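You operate a simulated robot arm through the tools that you are given. There is no shell and no other tool.

You are at the controls of a simulated robot arm. One attempt, no reset.

JOB
Zero the blue gauge on the 24.0 mm plug.
Fine: switch the gauge on first; put the plug back and switch off after. Set down upright: what you pick out.

It is judged by the outcome, as a careful person would: the job done as asked, and still so three seconds after it is handed in. It fails if anything else is knocked over, pushed out of place, dropped, spilled or broken.

ROBOT AND FRAMES
A 6-joint arm with a two-finger gripper, fixed in place. Base frame: the origin is at the foot of the arm, x ahead of it, y to its left, z up; the work surface is at about z = 880. Readings come in mm, degrees, newtons and seconds.
With the tool pointing down near the work surface it reaches from about 140 to 680 mm from the base axis. Its first joint turns from -66.0 to 66.0 degrees. Payload 2.45 kg.
Tool frame: the origin (TCP) lies between the finger pads and is the grasp point; the fingertips stand 30 mm ahead of it; z points along the fingers, y is the line along which they close. Largest opening 106 mm; the body of the gripper starts 79 mm behind the TCP.
Orientation is that of the tool frame in the base frame, as [roll, pitch, yaw] about the fixed x, y, z axes, in that order (R = Rz(yaw) Ry(pitch) Rx(roll)). With the fingers straight down and closing along the base's y, the tool's x points along the base's -x, its y along +y and its z along -z.

CONTROLS
- The arm moves only by the tool nudge_tool. Its argument "deltas" is a list of rows, each a list of 7 numbers: the opening, from 0 (shut) to 1 (fully open), then the shift along the base's x, y, z in mm, then the turn, a rotation vector about the base's x, y, z in rad. In form: [[jaw, dx, dy, dz, wx, wy, wz], ...]. A call has 1 to 20 rows; each row shifts and turns the commanded pose from where the row before left it. Rows are played at 5 a second. More than 50 mm and 8.6 degrees between two rows, or a gripper value outside its range, and nothing of the call is played. Where a pose cannot be reached the arm comes as near as it can. A force on the tool above 40 N (or 10 N above the force at the start of the call, whichever is more), or a blocked arm, ends the call early, and 0.2 s more pass. Each finger travels about 153 mm/s and halts on what it meets, pressing with about 33 N; the grip force reading is that of the motor and also rises with nothing between the fingers. The clock runs only during rows and for 0.2 s after the last one: add rows that do not move to give the fingers time. It gives the time, the measured TCP pose, the force on the tool (base axes), the opening and the grip force at its end, in the units of the frame above (readings bear some noise), with the torque about the TCP (base axes, N m) and any sound that the robot's microphone picked up.
- Cameras (640 x 400 px; columns grow to the right, rows downward): "scene" is fixed at [75, 423.7, 1424.7]; the picture's right is [-0.60, -0.80, 0.00], its down [-0.31, 0.23, -0.92] and it looks along [0.74, -0.55, -0.38] (base axes); focal length 312 px, centre (320, 200). "wrist" rides on the gripper at [76, -2, -106] in the tool frame; the picture's right is [0.02, 1.00, 0.00], its down [-0.78, 0.02, -0.62] and it looks along [-0.62, 0.01, 0.78] (tool axes); focal length 247 px, centre (320, 200). There is no depth. A picture from a camera that has moved, and an enlarged one, comes with that camera's place and axes in the base frame and with its lens.
- camera(camera): a new picture of that camera. No time passes.
- close_up(camera, box): a new picture of the part [left, top, right, bottom] of that camera's present view, enlarged. No time passes.
- sign_off(): hands the job in; it is judged then, once.

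Nothing tells you positions but the pictures and the camera data. Unless the task says otherwise, let go and move clear before handing in.

The tools are called after ">>>" as name(argument=value, ...) on one line, values as JSON. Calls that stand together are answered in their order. nudge_tool: Moves the arm, as the interface text tells. Its arguments: {"type":"object","properties":{"deltas":{"type":"array"}},"required":["deltas"]} The other tools are called the same way: camera (camera) takes a picture; close_up (camera, box) takes an enlarged picture of a part of a camera's view; sign_off () hands the job in.

At the start:

```text
clock: 0.0
eef_pos: [325.2, 120.6, 1315.2]
tcp_rot: [179.9, 0.1, -180.0]
contact_force: [0.1, 0.8, 0.5]
ft_torque: [0.02, 0.01, -0.01]
opening: 105.9
finger_force: 0.2
```

scene: 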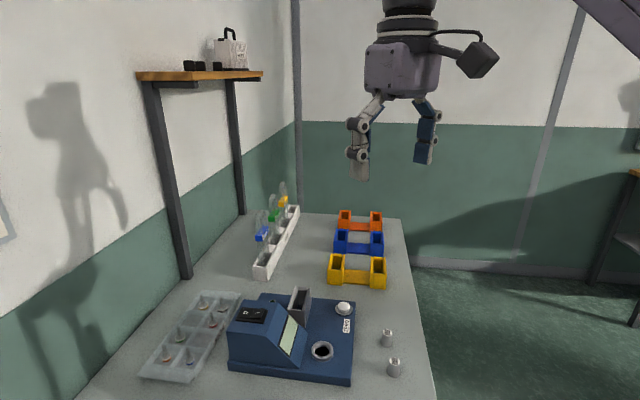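
wrist: 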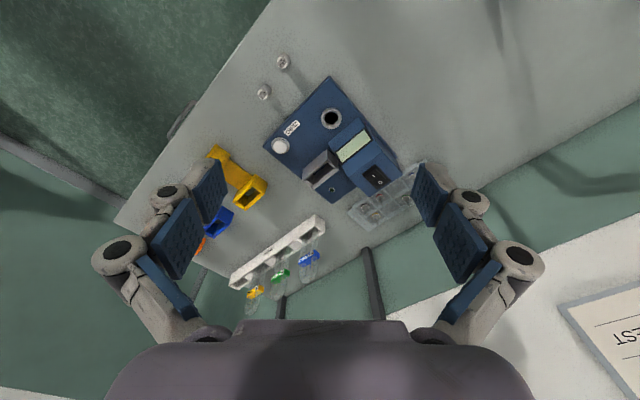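

I see a blue instrument with a rocker switch, a display, a bore and a white button, along with a tray of small parts, a rack and two small plugs. I'll take close-ups before moving anything.

>>> close_up(camera="scene", box=[210, 270, 430, 400])

>>> close_up(camera="scene", box=[120, 270, 280, 390])

>>> close_up(camera="wrist", box=[240, 40, 440, 240])

>>> close_up(camera="scene", box=[240, 170, 420, 300])

```text
2.91 times, centred on (320, 335) of scene
camera zoom: at [75.0, 423.7, 1424.7], right [-0.6, -0.8, 0.0], down [-0.31, 0.23, -0.92], along [0.74, -0.55, -0.38], focal length 908 px, centre (320, -193)
```

zoom: 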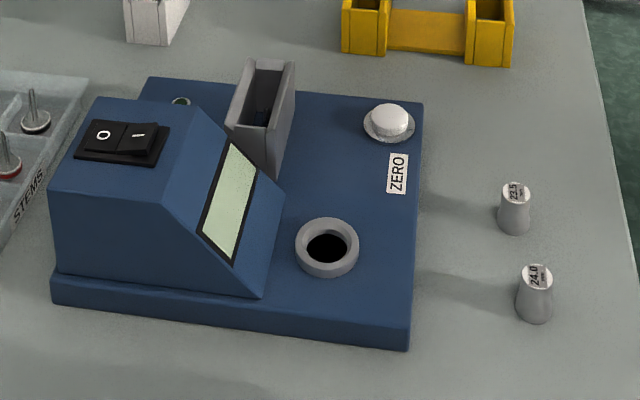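

```text
3.33 times, centred on (200, 330) of scene
camera zoom: at [75.0, 423.7, 1424.7], right [-0.6, -0.8, 0.0], down [-0.31, 0.23, -0.92], along [0.74, -0.55, -0.38], focal length 1041 px, centre (720, -233)
```

zoom: 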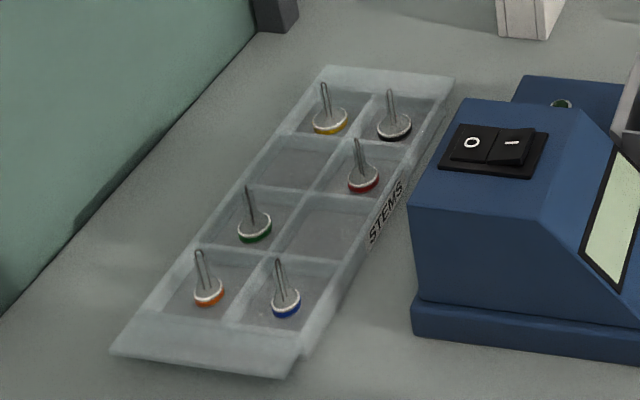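

```text
2.00 times, centred on (340, 140) of wrist
camera zoom: at [249.5, 119.5, 1420.4], right [-0.02, 1.0, 0.0], down [0.78, 0.02, 0.62], along [0.62, 0.01, -0.78], focal length 494 px, centre (280, 320)
```

zoom: 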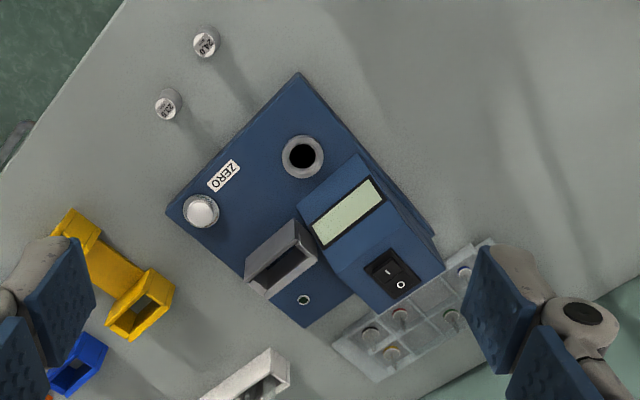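

```text
3.08 times, centred on (330, 235) of scene
camera zoom: at [75.0, 423.7, 1424.7], right [-0.6, -0.8, 0.0], down [-0.31, 0.23, -0.92], along [0.74, -0.55, -0.38], focal length 961 px, centre (289, 92)
```

zoom: 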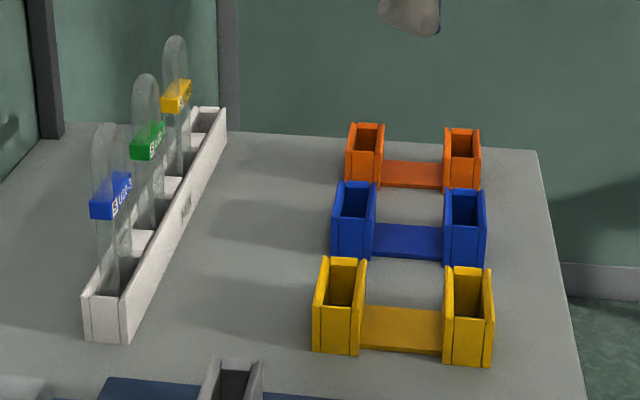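

The blue instrument has an O/I rocker, a ZERO button and a bore, and the two plugs are marked 23.5 and 24.0. Before I treat this instrument as the "blue gauge", I'll look closer at the rack, the plugs and the switch.

>>> close_up(camera="scene", box=[250, 175, 310, 215])

>>> close_up(camera="scene", box=[250, 205, 310, 285])

>>> close_up(camera="scene", box=[370, 320, 420, 385])

>>> close_up(camera="scene", box=[225, 290, 305, 350])

>>> close_up(camera="scene", box=[300, 290, 370, 375])

```text
10.00 times, centred on (280, 195) of scene
camera zoom: at [75.0, 423.7, 1424.7], right [-0.6, -0.8, 0.0], down [-0.31, 0.23, -0.92], along [0.74, -0.55, -0.38], focal length 3123 px, centre (720, 250)
```

zoom: 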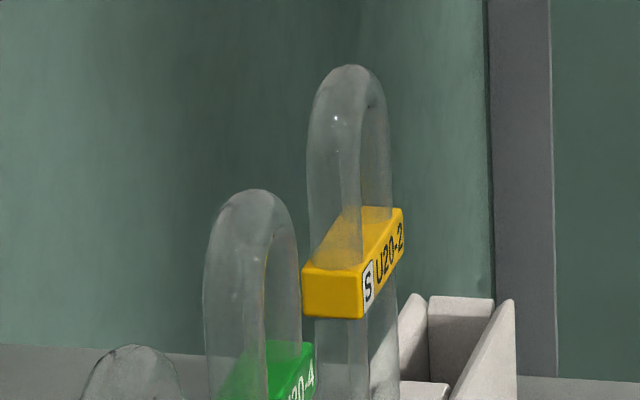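

```text
5.00 times, centred on (280, 245) of scene
camera zoom: at [75.0, 423.7, 1424.7], right [-0.6, -0.8, 0.0], down [-0.31, 0.23, -0.92], along [0.74, -0.55, -0.38], focal length 1561 px, centre (520, -25)
```

zoom: 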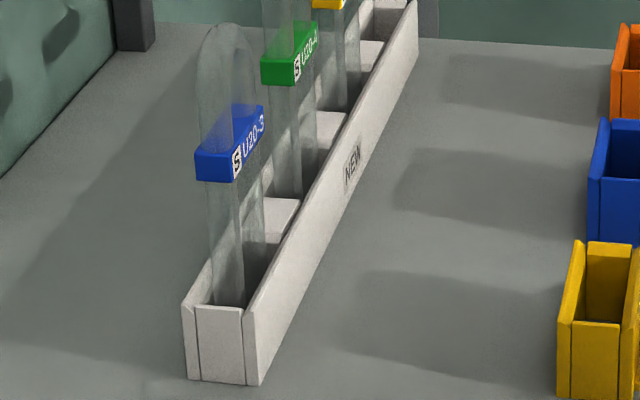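

```text
6.15 times, centred on (395, 352) of scene
camera zoom: at [75.0, 423.7, 1424.7], right [-0.6, -0.8, 0.0], down [-0.31, 0.23, -0.92], along [0.74, -0.55, -0.38], focal length 1922 px, centre (-142, -738)
```

zoom: 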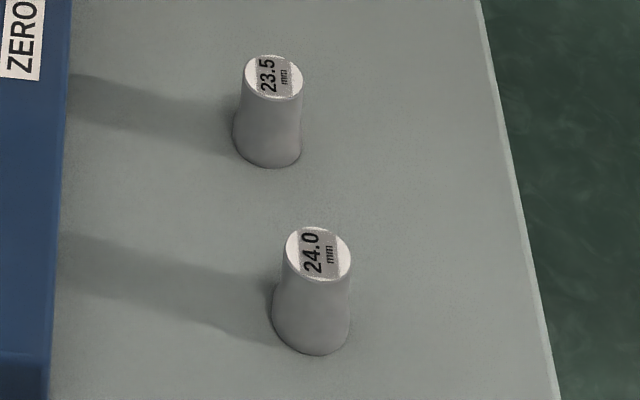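

```text
6.67 times, centred on (265, 320) of scene
camera zoom: at [75.0, 423.7, 1424.7], right [-0.6, -0.8, 0.0], down [-0.31, 0.23, -0.92], along [0.74, -0.55, -0.38], focal length 2082 px, centre (687, -600)
```

zoom: 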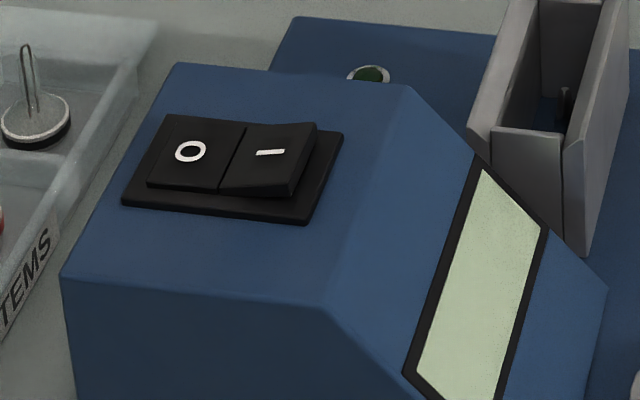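

```text
4.71 times, centred on (335, 332) of scene
camera zoom: at [75.0, 423.7, 1424.7], right [-0.6, -0.8, 0.0], down [-0.31, 0.23, -0.92], along [0.74, -0.55, -0.38], focal length 1470 px, centre (249, -424)
```

zoom: 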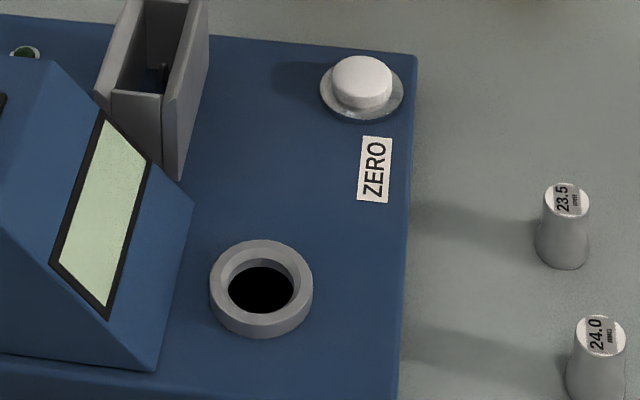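

This is the blue gauge: it has the O/I rocker (O appears to be pressed), a lamp, a display, a bore and a ZERO button. The rack parts belong to other work. I'll move over the device and turn about 45° to line up with it, so I can see it closer.

>>> nudge_tool(deltas=[[0.5, 25, 8, -25, 0, 0, 0.134], [0.3, 25, 8, -25, 0, 0, 0.134], [0.1, 25, 8, -30, 0, 0, 0.134], [0, 25, 8, -30, 0, 0, 0.134], [0, 25, 8, -30, 0, 0, 0.134], [0, 25, 8, -25, 0, 0, 0.12], [0, 0, 0, 0, 0, 0, 0], [0, 0, 0, 0, 0, 0, 0]])

>>> camera(camera="wrist")

>>> camera(camera="scene")

```text
clock: 1.8
eef_pos: [477.4, 168.2, 1151.5]
tcp_rot: [179.9, 0.1, -134.6]
contact_force: [-0.2, 0.5, 0.0]
ft_torque: [0.0, -0.01, -0.01]
opening: 0.0
finger_force: 28.5
```

```text
taken
camera wrist: at [424.7, 113.0, 1256.5], right [-0.73, 0.69, 0.0], down [0.54, 0.57, 0.62], along [0.43, 0.45, -0.78], focal length 247 px, centre (320, 200)
```

wrist: 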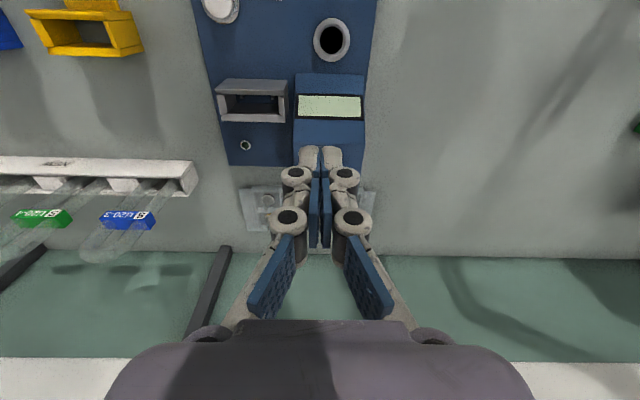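

```text
taken
```

scene: 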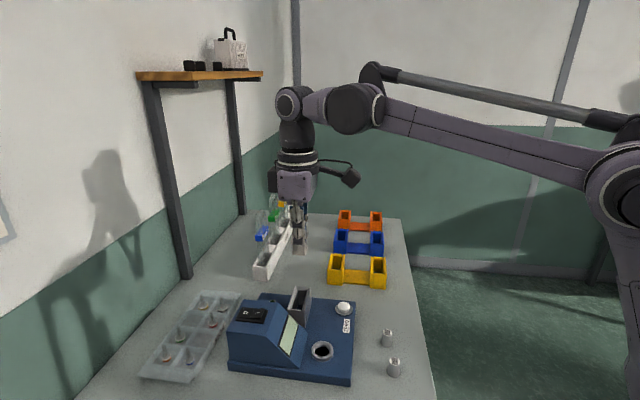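

The device is now square with the tool, but the fingers hide the switch. I'll move further along so the switch shows ahead of the fingertips.

>>> nudge_tool(deltas=[[0, 25, 25, 0, 0, 0, 0], [0, 25, 25, 0, 0, 0, 0], [0, 12, 12, 0, 0, 0, 0], [0, 0, 0, 0, 0, 0, 0]])

>>> camera(camera="wrist")

>>> close_up(camera="wrist", box=[220, 0, 420, 200])

```text
clock: 2.8
eef_pos: [539.7, 230.2, 1149.3]
tcp_rot: [180.0, 0.2, -134.7]
contact_force: [0.4, 0.0, -0.1]
ft_torque: [0.0, 0.01, 0.0]
opening: 0.2
finger_force: 28.6
```

```text
taken
camera wrist: at [486.9, 174.9, 1255.9], right [-0.73, 0.69, 0.0], down [0.54, 0.57, 0.62], along [0.43, 0.45, -0.78], focal length 247 px, centre (320, 200)
```

wrist: 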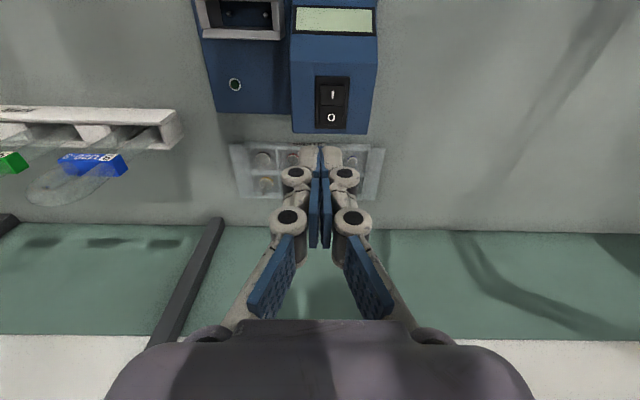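

```text
2.00 times, centred on (320, 100) of wrist
camera zoom: at [486.9, 174.9, 1255.9], right [-0.73, 0.69, 0.0], down [0.54, 0.57, 0.62], along [0.43, 0.45, -0.78], focal length 494 px, centre (320, 400)
```

zoom: 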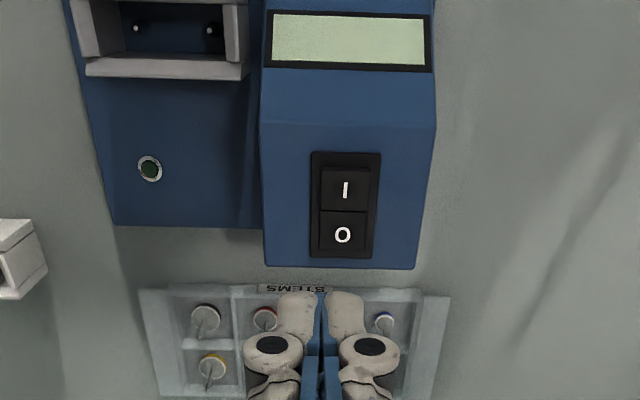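

The switch's I half is at about (529, 236) with its top near z = 990. I'll come down over it with the fingers closed and stop short to check alignment.

>>> nudge_tool(deltas=[[0, -6, 2, -40, 0, 0, 0], [0, -7, 2, -40, 0, 0, 0], [0, 0, 0, -20, 0, 0, 0], [0, 0, 0, 0, 0, 0, 0], [0, 0, 0, 0, 0, 0, 0]])

>>> close_up(camera="scene", box=[215, 255, 315, 345])

>>> camera(camera="wrist")

```text
clock: 4.0
eef_pos: [525.4, 234.1, 1049.4]
tcp_rot: [179.9, 0.0, -134.8]
contact_force: [0.0, 1.2, -0.9]
ft_torque: [-0.01, -0.01, 0.02]
opening: 0.0
finger_force: 27.9
```

```text
4.44 times, centred on (265, 300) of scene
camera zoom: at [75.0, 423.7, 1424.7], right [-0.6, -0.8, 0.0], down [-0.31, 0.23, -0.92], along [0.74, -0.55, -0.38], focal length 1388 px, centre (564, -244)
```

zoom: 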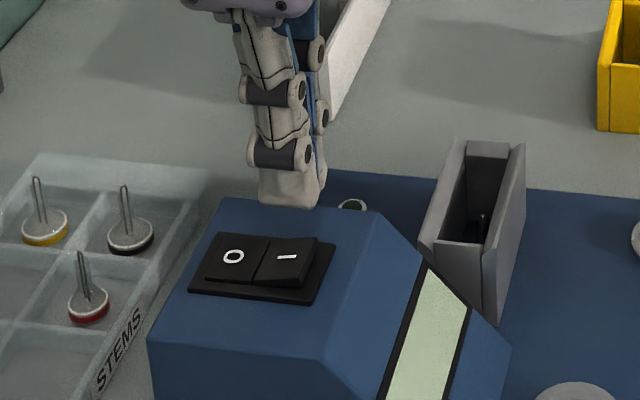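

```text
taken
camera wrist: at [472.6, 177.8, 1155.1], right [-0.73, 0.69, 0.0], down [0.54, 0.57, 0.62], along [0.43, 0.45, -0.78], focal length 247 px, centre (320, 200)
```

wrist: 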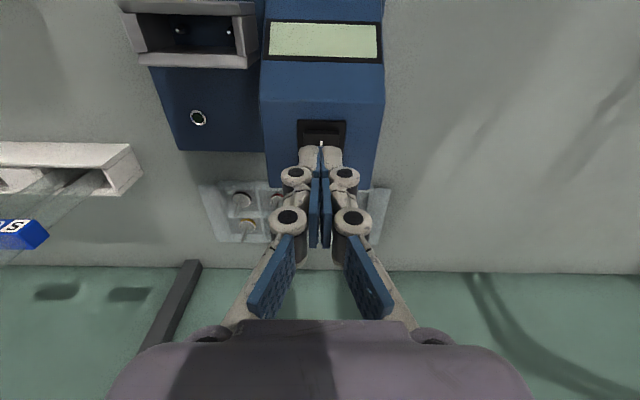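

Alignment agrees in both views. I'll press down onto the I half gently.

>>> nudge_tool(deltas=[[0, 0, 0, -12, 0, 0, 0], [0, 0, 0, -10, 0, 0, 0], [0, 0, 0, -3, 0, 0, 0], [0, 0, 0, -2, 0, 0, 0], [0, 0, 0, 0, 0, 0, 0]])

>>> close_up(camera="scene", box=[215, 275, 295, 335])

```text
clock: 5.2
eef_pos: [526.4, 234.8, 1023.5]
tcp_rot: [179.9, 0.2, -134.7]
contact_force: [-0.4, -0.5, -0.6]
ft_torque: [0.01, 0.0, -0.02]
opening: 0.0
finger_force: 28.8
```

```text
6.67 times, centred on (255, 305) of scene
camera zoom: at [75.0, 423.7, 1424.7], right [-0.6, -0.8, 0.0], down [-0.31, 0.23, -0.92], along [0.74, -0.55, -0.38], focal length 2082 px, centre (753, -500)
```

zoom: 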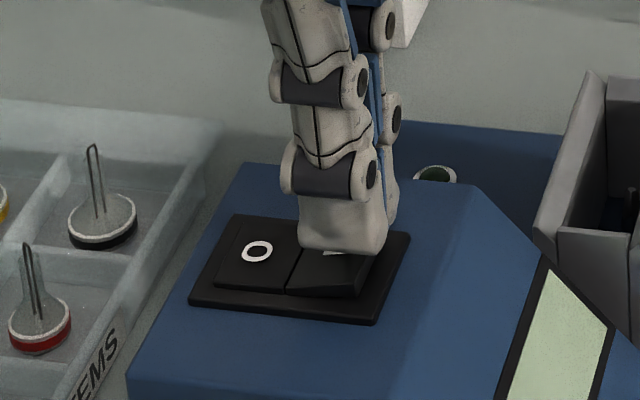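

>>> nudge_tool(deltas=[[0, -1.5, 1.5, 0, 0, 0, 0], [0, 0, 0, -2, 0, 0, 0], [0, 0, 0, -2, 0, 0, 0], [0, 0, 0, -1, 0, 0, 0], [0, 0, 0, -1, 0, 0, 0], [0, 0, 0, 0, 0, 0, 0]])

>>> close_up(camera="scene", box=[215, 275, 295, 335])

```text
clock: 6.6
eef_pos: [524.5, 236.7, 1016.8]
tcp_rot: [179.8, 0.1, -134.7]
contact_force: [-1.5, 0.8, 1.0]
ft_torque: [-0.03, -0.01, -0.03]
opening: 6.3
finger_force: 28.6
```

```text
6.67 times, centred on (255, 305) of scene
camera zoom: at [75.0, 423.7, 1424.7], right [-0.6, -0.8, 0.0], down [-0.31, 0.23, -0.92], along [0.74, -0.55, -0.38], focal length 2082 px, centre (753, -500)
```

zoom: 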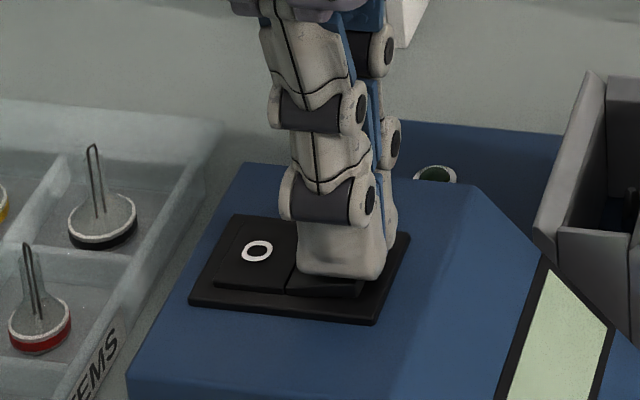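

>>> nudge_tool(deltas=[[0, 0, 0, -1, 0, 0, 0], [0, 0, 0, 0, 0, 0, 0]])

>>> close_up(camera="scene", box=[215, 275, 295, 335])

>>> camera(camera="wrist")

```text
clock: 7.2
eef_pos: [525.0, 236.4, 1016.0]
tcp_rot: [179.9, 0.1, -134.7]
contact_force: [-0.5, 0.1, 0.9]
ft_torque: [-0.01, -0.01, 0.02]
opening: 0.0
finger_force: 29.1
```

```text
6.67 times, centred on (255, 305) of scene
camera zoom: at [75.0, 423.7, 1424.7], right [-0.6, -0.8, 0.0], down [-0.31, 0.23, -0.92], along [0.74, -0.55, -0.38], focal length 2082 px, centre (753, -500)
```

zoom: 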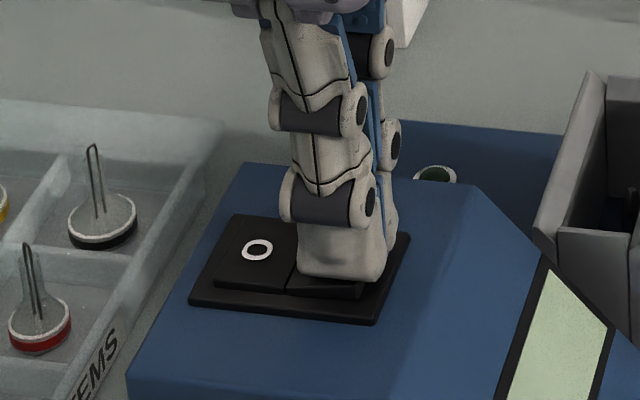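

```text
taken
camera wrist: at [471.3, 180.6, 1121.5], right [-0.73, 0.69, 0.0], down [0.54, 0.57, 0.62], along [0.43, 0.45, -0.78], focal length 247 px, centre (320, 200)
```

wrist: 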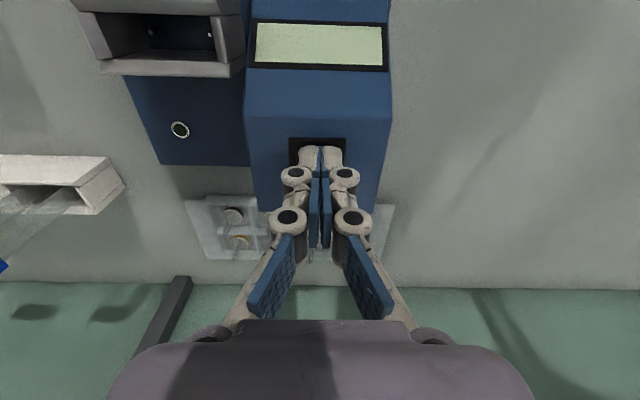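

>>> nudge_tool(deltas=[[0, 0, 0, -1, 0, 0, 0], [0, 0, 0, -1, 0, 0, 0], [0, 0, 0, 0, 0, 0, 0]])

>>> close_up(camera="scene", box=[215, 275, 295, 335])

```text
clock: 8.0
eef_pos: [523.5, 237.1, 1013.9]
tcp_rot: [179.9, 0.1, -134.7]
contact_force: [0.7, -0.4, 0.1]
ft_torque: [0.01, -0.01, 0.02]
opening: 0.0
finger_force: 28.5
```

```text
6.67 times, centred on (255, 305) of scene
camera zoom: at [75.0, 423.7, 1424.7], right [-0.6, -0.8, 0.0], down [-0.31, 0.23, -0.92], along [0.74, -0.55, -0.38], focal length 2082 px, centre (753, -500)
```

zoom: 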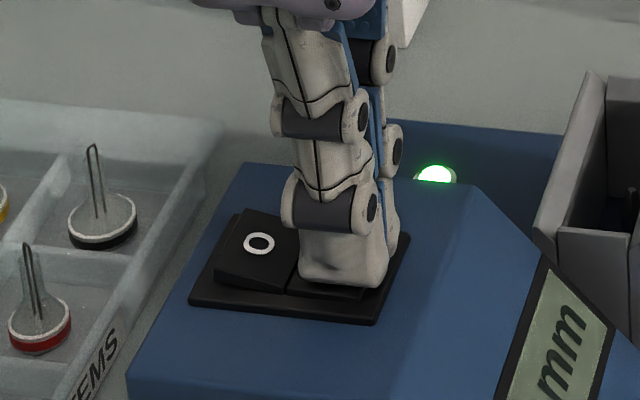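

The lamp is lit and the display shows a reading, so the gauge is on. I'll rise and move over toward the plugs for a close look.

>>> nudge_tool(deltas=[[0, 0, 0, 30, 0, 0, 0], [0, 0, 0, 40, 0, 0, 0], [0.2, -29, -29, 0, 0, 0, 0], [0.5, -29, -29, 0, 0, 0, 0], [0.5, -29, -29, 0, 0, 0, 0], [0.5, -29, -29, 0, 0, 0, 0], [0.5, -29, -29, 0, 0, 0, 0], [0.5, 0, 0, 0, 0, 0, 0], [0.5, 0, 0, 0, 0, 0, 0]])

>>> camera(camera="wrist")

>>> close_up(camera="scene", box=[210, 270, 430, 400])

```text
clock: 10.0
eef_pos: [377.6, 90.9, 1085.0]
tcp_rot: [179.9, 0.2, -134.7]
contact_force: [0.6, -0.4, -0.1]
ft_torque: [0.01, 0.01, 0.05]
opening: 52.7
finger_force: 0.1
```

```text
taken
camera wrist: at [324.1, 34.7, 1189.9], right [-0.73, 0.69, 0.0], down [0.54, 0.57, 0.62], along [0.43, 0.45, -0.78], focal length 247 px, centre (320, 200)
```

wrist: 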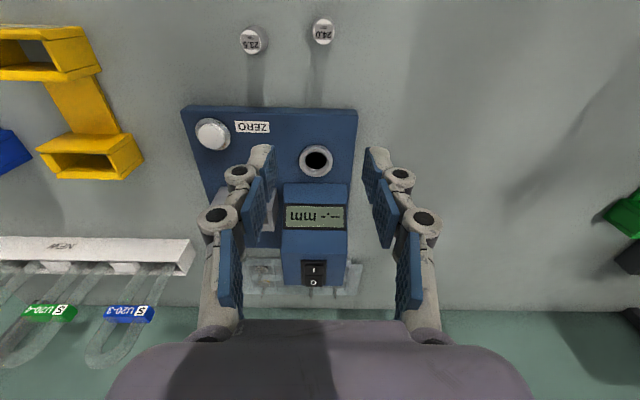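

```text
2.91 times, centred on (320, 335) of scene
camera zoom: at [75.0, 423.7, 1424.7], right [-0.6, -0.8, 0.0], down [-0.31, 0.23, -0.92], along [0.74, -0.55, -0.38], focal length 908 px, centre (320, -193)
```

zoom: 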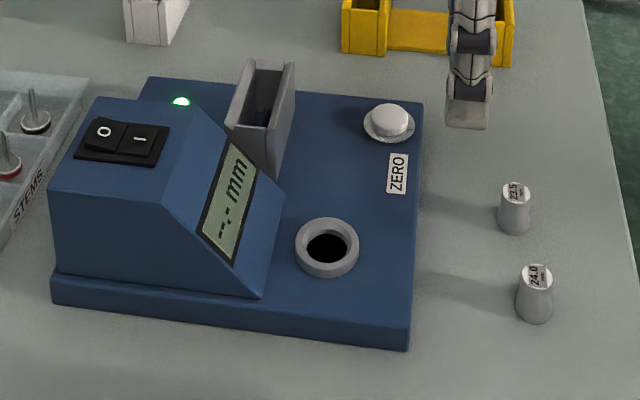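

The rocker is at I and the display shows "-.- mm". I'll take enlarged views of the plugs, bore and button to measure them.

>>> close_up(camera="wrist", box=[220, 0, 360, 100])

>>> close_up(camera="wrist", box=[180, 100, 370, 220])

>>> close_up(camera="scene", box=[380, 330, 420, 385])

>>> close_up(camera="scene", box=[300, 290, 370, 375])

```text
4.00 times, centred on (290, 50) of wrist
camera zoom: at [324.1, 34.7, 1189.9], right [-0.73, 0.69, 0.0], down [0.54, 0.57, 0.62], along [0.43, 0.45, -0.78], focal length 988 px, centre (440, 800)
```

zoom: 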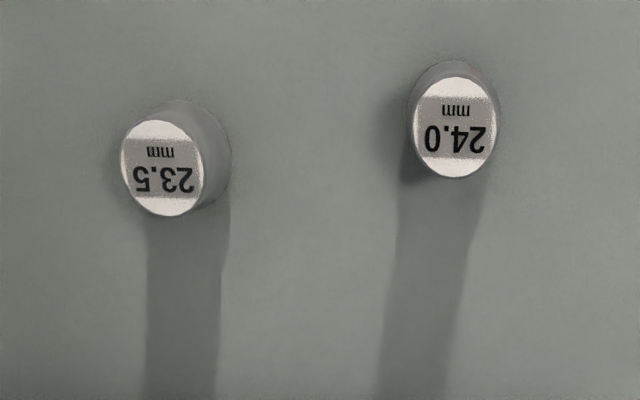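

```text
3.33 times, centred on (275, 160) of wrist
camera zoom: at [324.1, 34.7, 1189.9], right [-0.73, 0.69, 0.0], down [0.54, 0.57, 0.62], along [0.43, 0.45, -0.78], focal length 823 px, centre (470, 333)
```

zoom: 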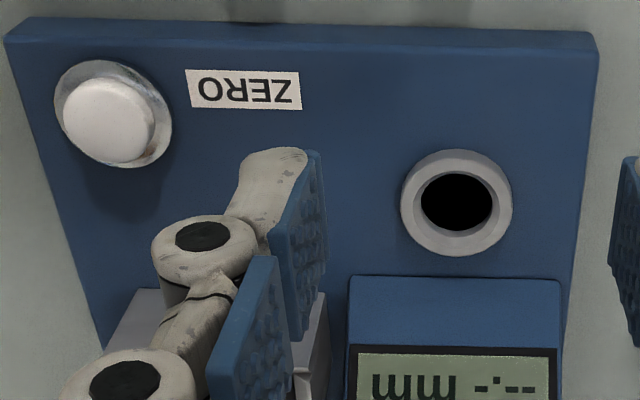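

```text
7.27 times, centred on (400, 358) of scene
camera zoom: at [75.0, 423.7, 1424.7], right [-0.6, -0.8, 0.0], down [-0.31, 0.23, -0.92], along [0.74, -0.55, -0.38], focal length 2271 px, centre (-262, -946)
```

zoom: 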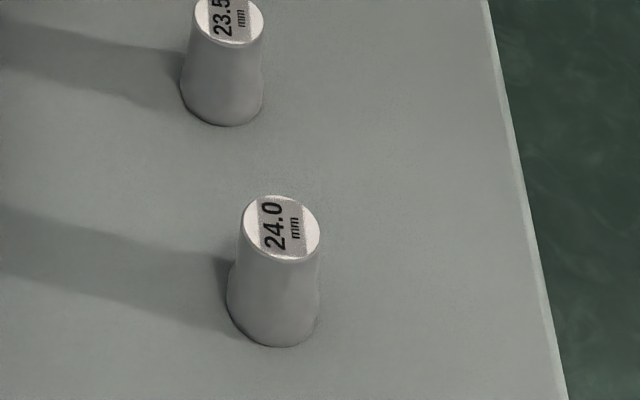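

```text
4.71 times, centred on (335, 332) of scene
camera zoom: at [75.0, 423.7, 1424.7], right [-0.6, -0.8, 0.0], down [-0.31, 0.23, -0.92], along [0.74, -0.55, -0.38], focal length 1470 px, centre (249, -424)
```

zoom: 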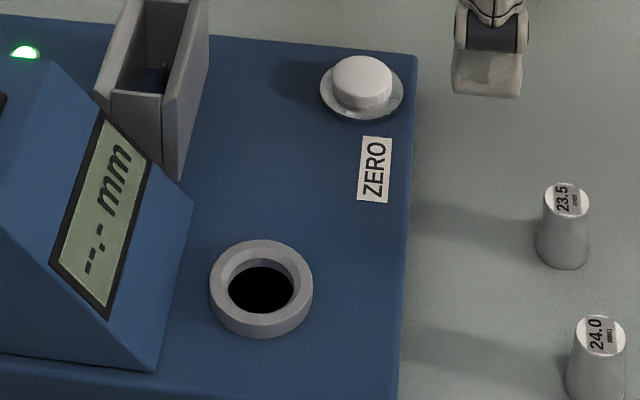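

24.0 plug: centre about (336.6, 51), top at z ≈ 912. To measure the bore more accurately I'll move the wrist camera directly over it.

>>> nudge_tool(deltas=[[0.5, 28, 27, 0, 0, 0, 0], [0.5, 28, 27, 0, 0, 0, 0], [0.5, 28, 27, 0, 0, 0, 0], [0.5, 28, 27, 0, 0, 0, 0], [0.5, 0, 0, 0, 0, 0, 0], [0.5, 0, 0, 0, 0, 0, 0]])

>>> camera(camera="wrist")

>>> close_up(camera="wrist", box=[200, 0, 400, 120])

```text
clock: 11.4
eef_pos: [490.0, 200.7, 1081.7]
tcp_rot: [-180.0, 0.0, -134.7]
contact_force: [0.2, 1.1, -0.6]
ft_torque: [-0.01, 0.0, -0.02]
opening: 53.0
finger_force: 0.0
```

```text
taken
camera wrist: at [436.9, 144.1, 1188.2], right [-0.73, 0.69, 0.0], down [0.54, 0.57, 0.62], along [0.43, 0.45, -0.78], focal length 247 px, centre (320, 200)
```

wrist: 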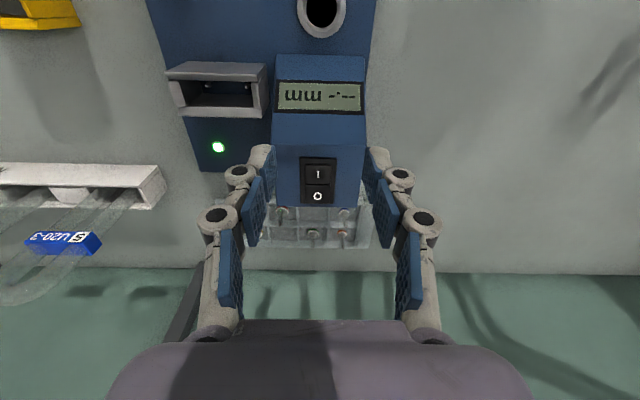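

```text
3.20 times, centred on (300, 60) of wrist
camera zoom: at [436.9, 144.1, 1188.2], right [-0.73, 0.69, 0.0], down [0.54, 0.57, 0.62], along [0.43, 0.45, -0.78], focal length 790 px, centre (384, 648)
```

zoom: 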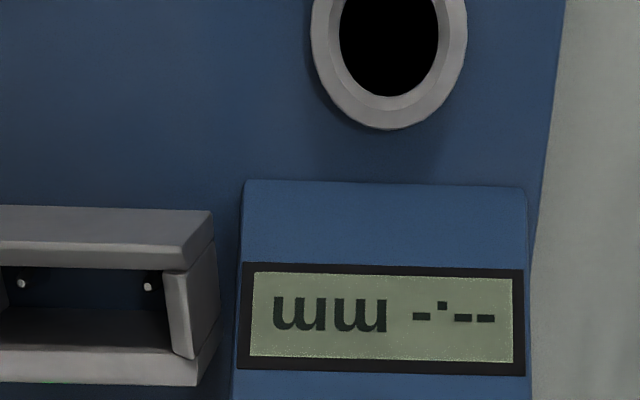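

>>> nudge_tool(deltas=[[0.5, -18, -18, 0, 0, 0, 0], [0.5, 0, 0, 0, 0, 0, 0], [0.5, 0, 0, 0, 0, 0, 0]])

>>> close_up(camera="wrist", box=[160, 0, 400, 150])

>>> close_up(camera="wrist", box=[280, 0, 360, 60])

```text
clock: 12.2
eef_pos: [470.7, 182.4, 1082.1]
tcp_rot: [179.9, 0.1, -134.7]
contact_force: [-0.9, 0.8, -0.8]
ft_torque: [-0.01, 0.01, 0.03]
opening: 52.8
finger_force: 0.1
```

```text
2.67 times, centred on (280, 75) of wrist
camera zoom: at [418.8, 126.6, 1188.5], right [-0.73, 0.69, 0.0], down [0.54, 0.57, 0.62], along [0.43, 0.45, -0.78], focal length 659 px, centre (427, 533)
```

zoom: 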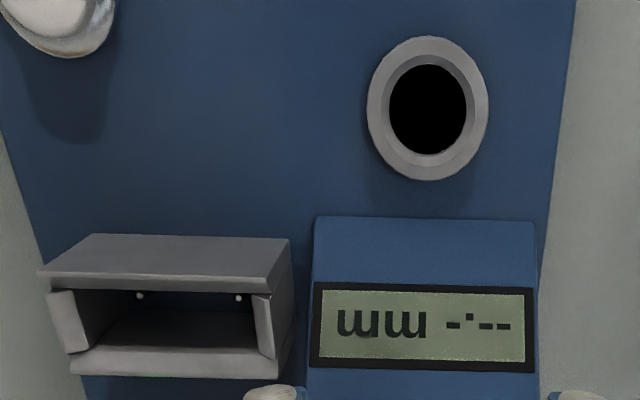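

```text
6.67 times, centred on (320, 30) of wrist
camera zoom: at [418.8, 126.6, 1188.5], right [-0.73, 0.69, 0.0], down [0.54, 0.57, 0.62], along [0.43, 0.45, -0.78], focal length 1646 px, centre (320, 1333)
```

zoom: 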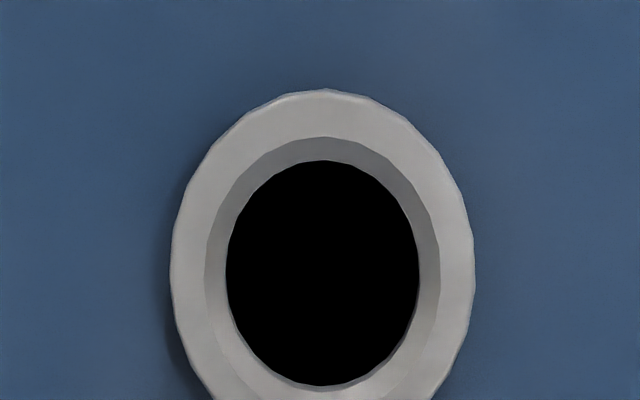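

Bore centre: about (438.5, 145.8), with about 27 mm of hole inside a chamfer. Now I'll go above the 24.0 plug and descend partway with the jaws moderately open.

>>> nudge_tool(deltas=[[0.5, -27, -26, 0, 0, 0, 0], [0.5, -27, -26, 0, 0, 0, 0], [0.5, -27, -26, 0, 0, 0, 0], [0.5, -27, -26, 0, 0, 0, 0], [0.5, -26, -27, 0, 0, 0, 0], [0.5, 0, 0, -30, 0, 0, 0], [0.5, 0, 0, -40, 0, 0, 0], [0.5, 0, 0, -30, 0, 0, 0], [0.5, 0, 0, -15, 0, 0, 0], [0.5, 0, 0, 0, 0, 0, 0], [0.5, 0, 0, 0, 0, 0, 0]])

>>> camera(camera="wrist")

>>> close_up(camera="scene", box=[350, 300, 440, 390])

```text
clock: 14.6
eef_pos: [339.2, 50.9, 966.5]
tcp_rot: [179.9, 0.1, -134.7]
contact_force: [0.4, -0.7, -0.8]
ft_torque: [0.05, -0.02, -0.01]
opening: 53.0
finger_force: 0.0
```

```text
taken
camera wrist: at [285.9, -4.1, 1072.8], right [-0.73, 0.69, 0.0], down [0.54, 0.57, 0.62], along [0.43, 0.45, -0.78], focal length 247 px, centre (320, 200)
```

wrist: 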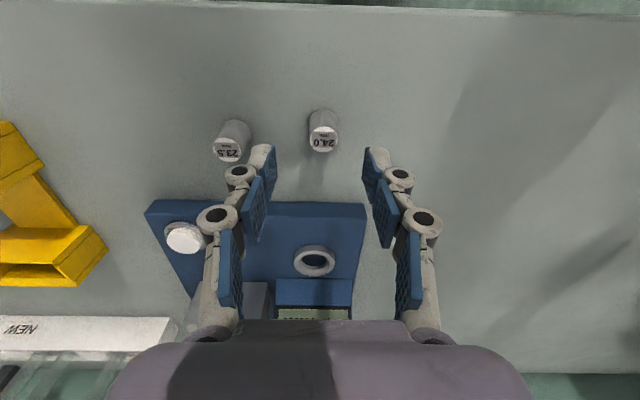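

```text
4.44 times, centred on (395, 345) of scene
camera zoom: at [75.0, 423.7, 1424.7], right [-0.6, -0.8, 0.0], down [-0.31, 0.23, -0.92], along [0.74, -0.55, -0.38], focal length 1388 px, centre (-13, -444)
```

zoom: 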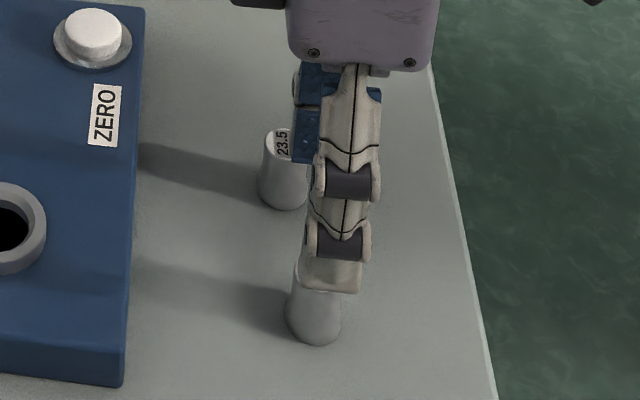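

The plug is centred between the fingers to within about 1 mm, and the neighbouring 23.5 plug is clear. I'll correct slightly, descend so the tips overlap the top 11 mm, and close partway.

>>> nudge_tool(deltas=[[0.5, -0.7, 0.7, -12, 0, 0, 0], [0.5, 0, 0, -12, 0, 0, 0], [0.45, 0, 0, -8, 0, 0, 0], [0.4, 0, 0, -4, 0, 0, 0], [0.35, 0, 0, 0, 0, 0, 0], [0.29, 0, 0, 0, 0, 0, 0], [0.29, 0, 0, 0, 0, 0, 0]])

>>> close_up(camera="wrist", box=[240, 80, 400, 200])

>>> close_up(camera="scene", box=[350, 310, 430, 390])

```text
clock: 16.2
eef_pos: [338.8, 51.2, 931.9]
tcp_rot: [180.0, 0.1, -134.7]
contact_force: [-0.5, 0.1, -0.2]
ft_torque: [0.01, -0.04, 0.0]
opening: 30.5
finger_force: 0.1
```

```text
3.33 times, centred on (320, 140) of wrist
camera zoom: at [285.8, -4.1, 1037.9], right [-0.73, 0.69, 0.0], down [0.54, 0.57, 0.62], along [0.43, 0.45, -0.78], focal length 823 px, centre (320, 400)
```

zoom: 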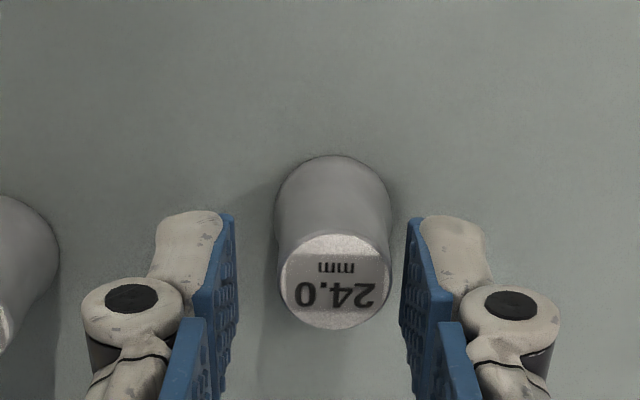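

```text
5.00 times, centred on (390, 350) of scene
camera zoom: at [75.0, 423.7, 1424.7], right [-0.6, -0.8, 0.0], down [-0.31, 0.23, -0.92], along [0.74, -0.55, -0.38], focal length 1561 px, centre (-30, -550)
```

zoom: 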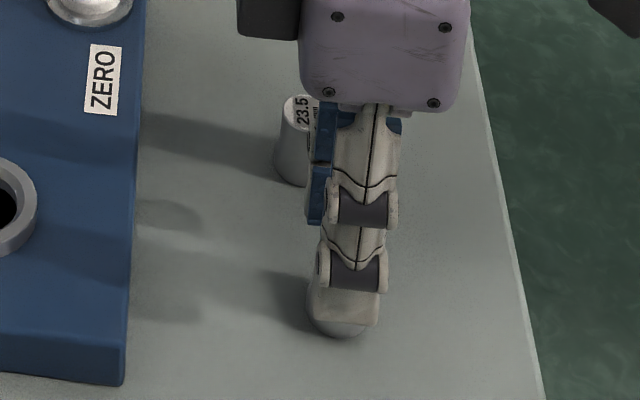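

The plug sits about 2 mm to the right of the jaw midline. I'll correct that and close slowly.

>>> nudge_tool(deltas=[[0.29, -2.0, 0.7, 0, 0, 0, 0], [0.27, 0, 0, 0, 0, 0, 0], [0.25, 0, 0, 0, 0, 0, 0], [0.24, 0, 0, 0, 0, 0, 0]])

>>> close_up(camera="wrist", box=[240, 80, 400, 200])

```text
clock: 17.2
eef_pos: [335.9, 52.3, 931.6]
tcp_rot: [179.9, 0.0, -134.7]
contact_force: [0.7, 0.5, -0.8]
ft_torque: [-0.02, -0.02, -0.02]
opening: 25.3
finger_force: 0.1
```

```text
3.33 times, centred on (320, 140) of wrist
camera zoom: at [283.6, -3.8, 1037.9], right [-0.73, 0.69, 0.0], down [0.54, 0.57, 0.62], along [0.43, 0.45, -0.78], focal length 823 px, centre (320, 400)
```

zoom: 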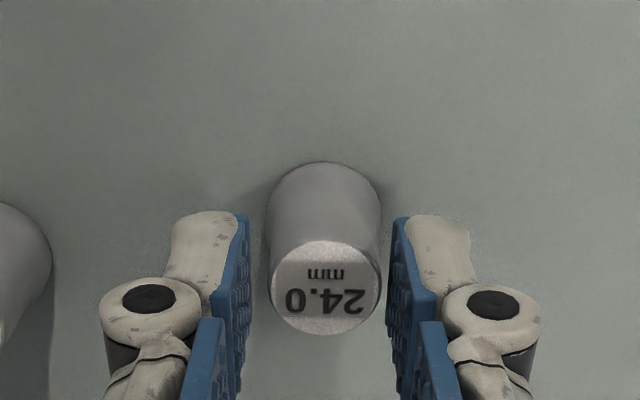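

>>> nudge_tool(deltas=[[0.21, 0, 0, 0, 0, 0, 0], [0.18, 0, 0, 0, 0, 0, 0], [0.1, 0, 0, 0, 0, 0, 0], [0, 0, 0, 0, 0, 0, 0], [0, 0, 0, 0, 0, 0, 0]])

>>> close_up(camera="wrist", box=[240, 80, 400, 200])

>>> close_up(camera="scene", box=[350, 310, 430, 390])

```text
clock: 18.4
eef_pos: [335.9, 52.7, 932.2]
tcp_rot: [179.9, 0.1, -134.6]
contact_force: [0.2, 0.4, 0.5]
ft_torque: [0.0, 0.04, -0.02]
opening: 19.6
finger_force: 33.1
```

```text
3.33 times, centred on (320, 140) of wrist
camera zoom: at [283.7, -3.9, 1037.9], right [-0.73, 0.69, 0.0], down [0.54, 0.57, 0.62], along [0.43, 0.45, -0.78], focal length 823 px, centre (320, 400)
```

zoom: 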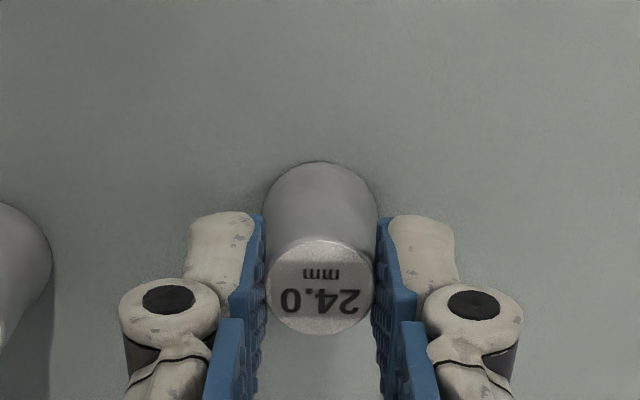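

```text
5.00 times, centred on (390, 350) of scene
camera zoom: at [75.0, 423.7, 1424.7], right [-0.6, -0.8, 0.0], down [-0.31, 0.23, -0.92], along [0.74, -0.55, -0.38], focal length 1561 px, centre (-30, -550)
```

zoom: 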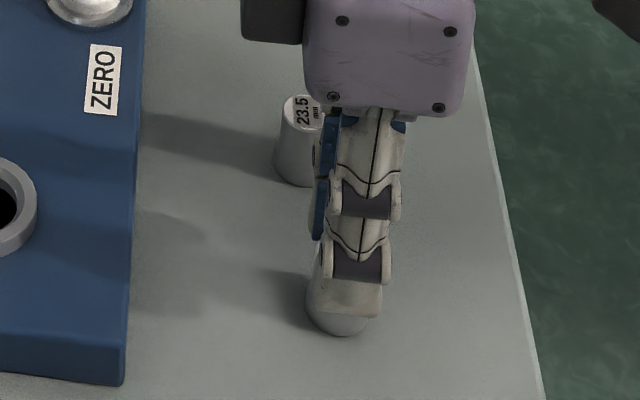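

The 24.0 plug is gripped at 19.6 mm. I'll lift it straight up, check the hold, then carry it over the bore.

>>> nudge_tool(deltas=[[0, 0, 0, 5, 0, 0, 0], [0, 0, 0, 15, 0, 0, 0], [0, 0, 0, 20, 0, 0, 0], [0, 0, 0, 20, 0, 0, 0], [0, 0, 0, 0, 0, 0, 0], [0, 0, 0, 0, 0, 0, 0]])

>>> camera(camera="wrist")

>>> close_up(camera="scene", box=[340, 270, 440, 390])

```text
clock: 19.8
eef_pos: [337.3, 52.3, 990.3]
tcp_rot: [179.9, 0.0, -134.7]
contact_force: [0.1, 0.1, -0.4]
ft_torque: [-0.01, 0.0, 0.02]
opening: 19.8
finger_force: 33.4
```

```text
taken
camera wrist: at [283.2, -3.5, 1097.2], right [-0.73, 0.69, 0.0], down [0.54, 0.57, 0.62], along [0.43, 0.45, -0.78], focal length 247 px, centre (320, 200)
```

wrist: 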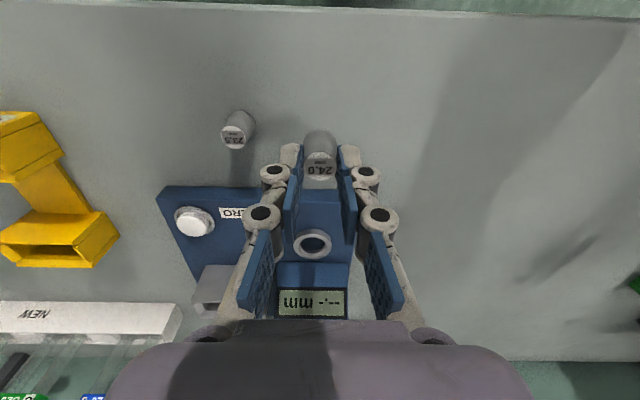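

```text
3.33 times, centred on (390, 330) of scene
camera zoom: at [75.0, 423.7, 1424.7], right [-0.6, -0.8, 0.0], down [-0.31, 0.23, -0.92], along [0.74, -0.55, -0.38], focal length 1041 px, centre (87, -233)
```

zoom: 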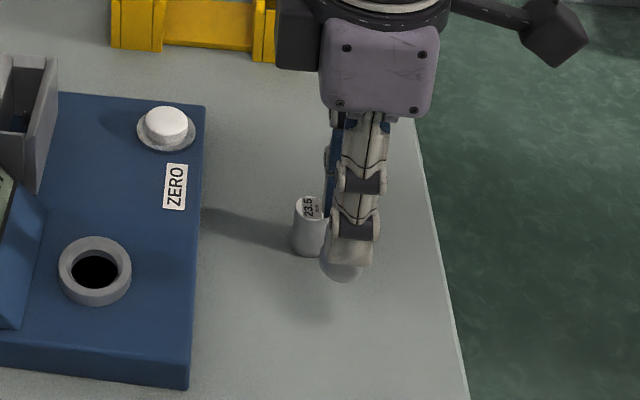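

The plug is held upright. Carrying it to above the bore now.

>>> nudge_tool(deltas=[[0, 20.2, 19.1, 0, 0, 0, 0], [0, 20.2, 19.1, 0, 0, 0, 0], [0, 20.2, 19.1, 0, 0, 0, 0], [0, 20.2, 19.1, 0, 0, 0, 0], [0, 20.2, 19.0, 0, 0, 0, 0], [0, 0, 0, 0, 0, 0, 0], [0, 0, 0, -10, 0, 0, 0], [0, 0, 0, 0, 0, 0, 0], [0, 0, 0, 0, 0, 0, 0]])

>>> close_up(camera="wrist", box=[220, 60, 420, 200])

>>> close_up(camera="scene", box=[280, 290, 370, 375])

```text
clock: 21.8
eef_pos: [439.5, 147.0, 982.6]
tcp_rot: [179.9, 0.2, -134.8]
contact_force: [-0.2, 0.7, -1.5]
ft_torque: [0.02, 0.0, 0.0]
opening: 20.0
finger_force: 32.7
```

```text
2.86 times, centred on (320, 130) of wrist
camera zoom: at [385.0, 92.2, 1088.2], right [-0.73, 0.69, 0.0], down [0.54, 0.57, 0.62], along [0.43, 0.45, -0.78], focal length 706 px, centre (320, 400)
```

zoom: 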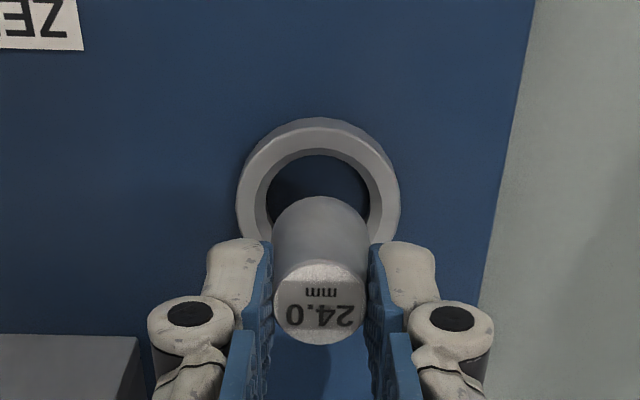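

```text
4.71 times, centred on (325, 332) of scene
camera zoom: at [75.0, 423.7, 1424.7], right [-0.6, -0.8, 0.0], down [-0.31, 0.23, -0.92], along [0.74, -0.55, -0.38], focal length 1470 px, centre (296, -424)
```

zoom: 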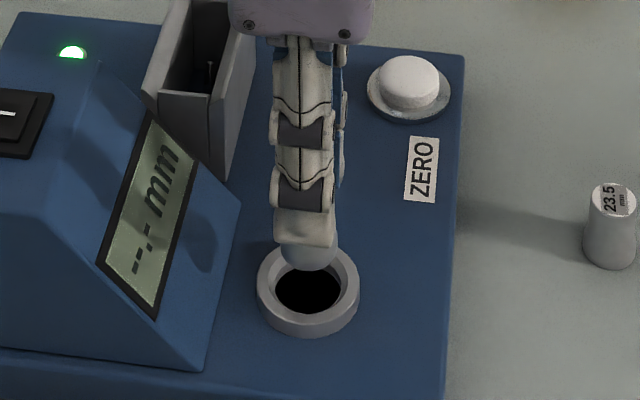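

The plug and bore line up within about 1 mm in both views. I'll lower it slowly.

>>> nudge_tool(deltas=[[0, 0, 0, -8, 0, 0, 0], [0, 0, 0, -8, 0, 0, 0], [0, 0, 0, -4, 0, 0, 0], [0, 0, 0, 0, 0, 0, 0]])

>>> close_up(camera="wrist", box=[220, 60, 420, 200])

>>> close_up(camera="scene", box=[290, 310, 360, 375])

```text
clock: 22.8
eef_pos: [436.1, 148.8, 962.2]
tcp_rot: [179.9, 0.2, -134.6]
contact_force: [-0.2, -0.1, -2.1]
ft_torque: [0.0, -0.01, -0.02]
opening: 19.5
finger_force: 33.0
```

```text
2.86 times, centred on (320, 130) of wrist
camera zoom: at [384.7, 93.0, 1067.6], right [-0.73, 0.69, 0.0], down [0.54, 0.57, 0.62], along [0.43, 0.45, -0.78], focal length 706 px, centre (320, 400)
```

zoom: 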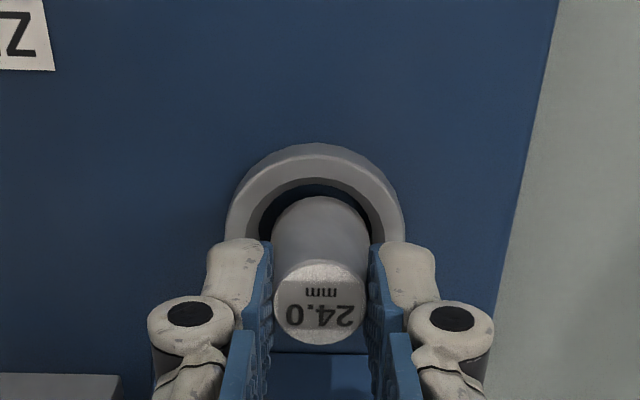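

```text
6.15 times, centred on (325, 342) of scene
camera zoom: at [75.0, 423.7, 1424.7], right [-0.6, -0.8, 0.0], down [-0.31, 0.23, -0.92], along [0.74, -0.55, -0.38], focal length 1922 px, centre (289, -677)
```

zoom: 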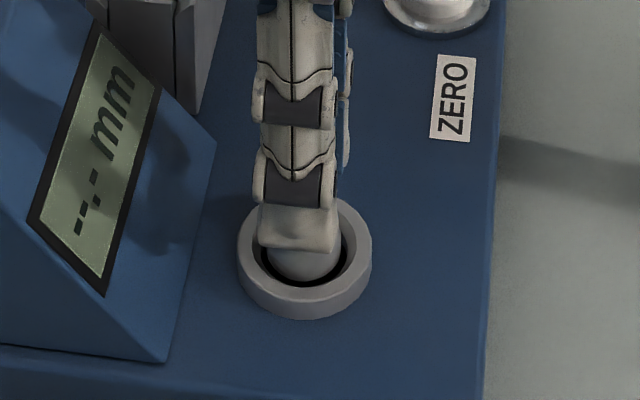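

>>> close_up(camera="scene", box=[308, 335, 344, 365])

>>> close_up(camera="wrist", box=[280, 100, 360, 150])

```text
13.33 times, centred on (326, 350) of scene
camera zoom: at [75.0, 423.7, 1424.7], right [-0.6, -0.8, 0.0], down [-0.31, 0.23, -0.92], along [0.74, -0.55, -0.38], focal length 4164 px, centre (240, -1800)
```

zoom: 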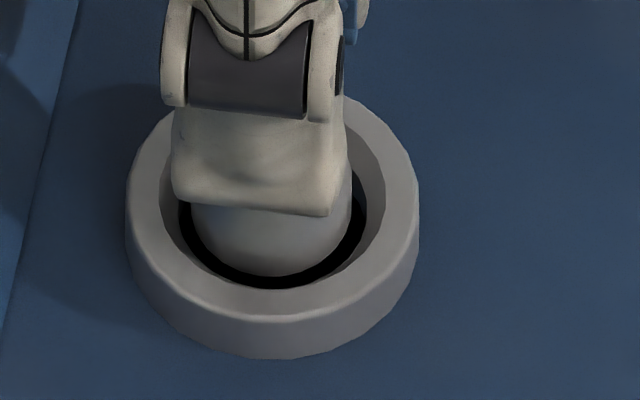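

```text
8.00 times, centred on (320, 125) of wrist
camera zoom: at [384.7, 93.0, 1067.6], right [-0.73, 0.69, 0.0], down [0.54, 0.57, 0.62], along [0.43, 0.45, -0.78], focal length 1976 px, centre (320, 800)
```

zoom: 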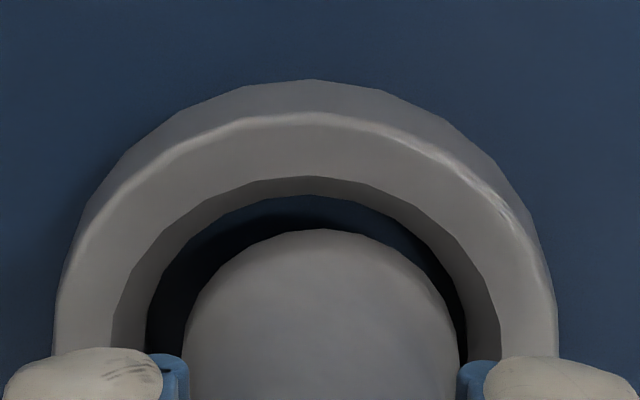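

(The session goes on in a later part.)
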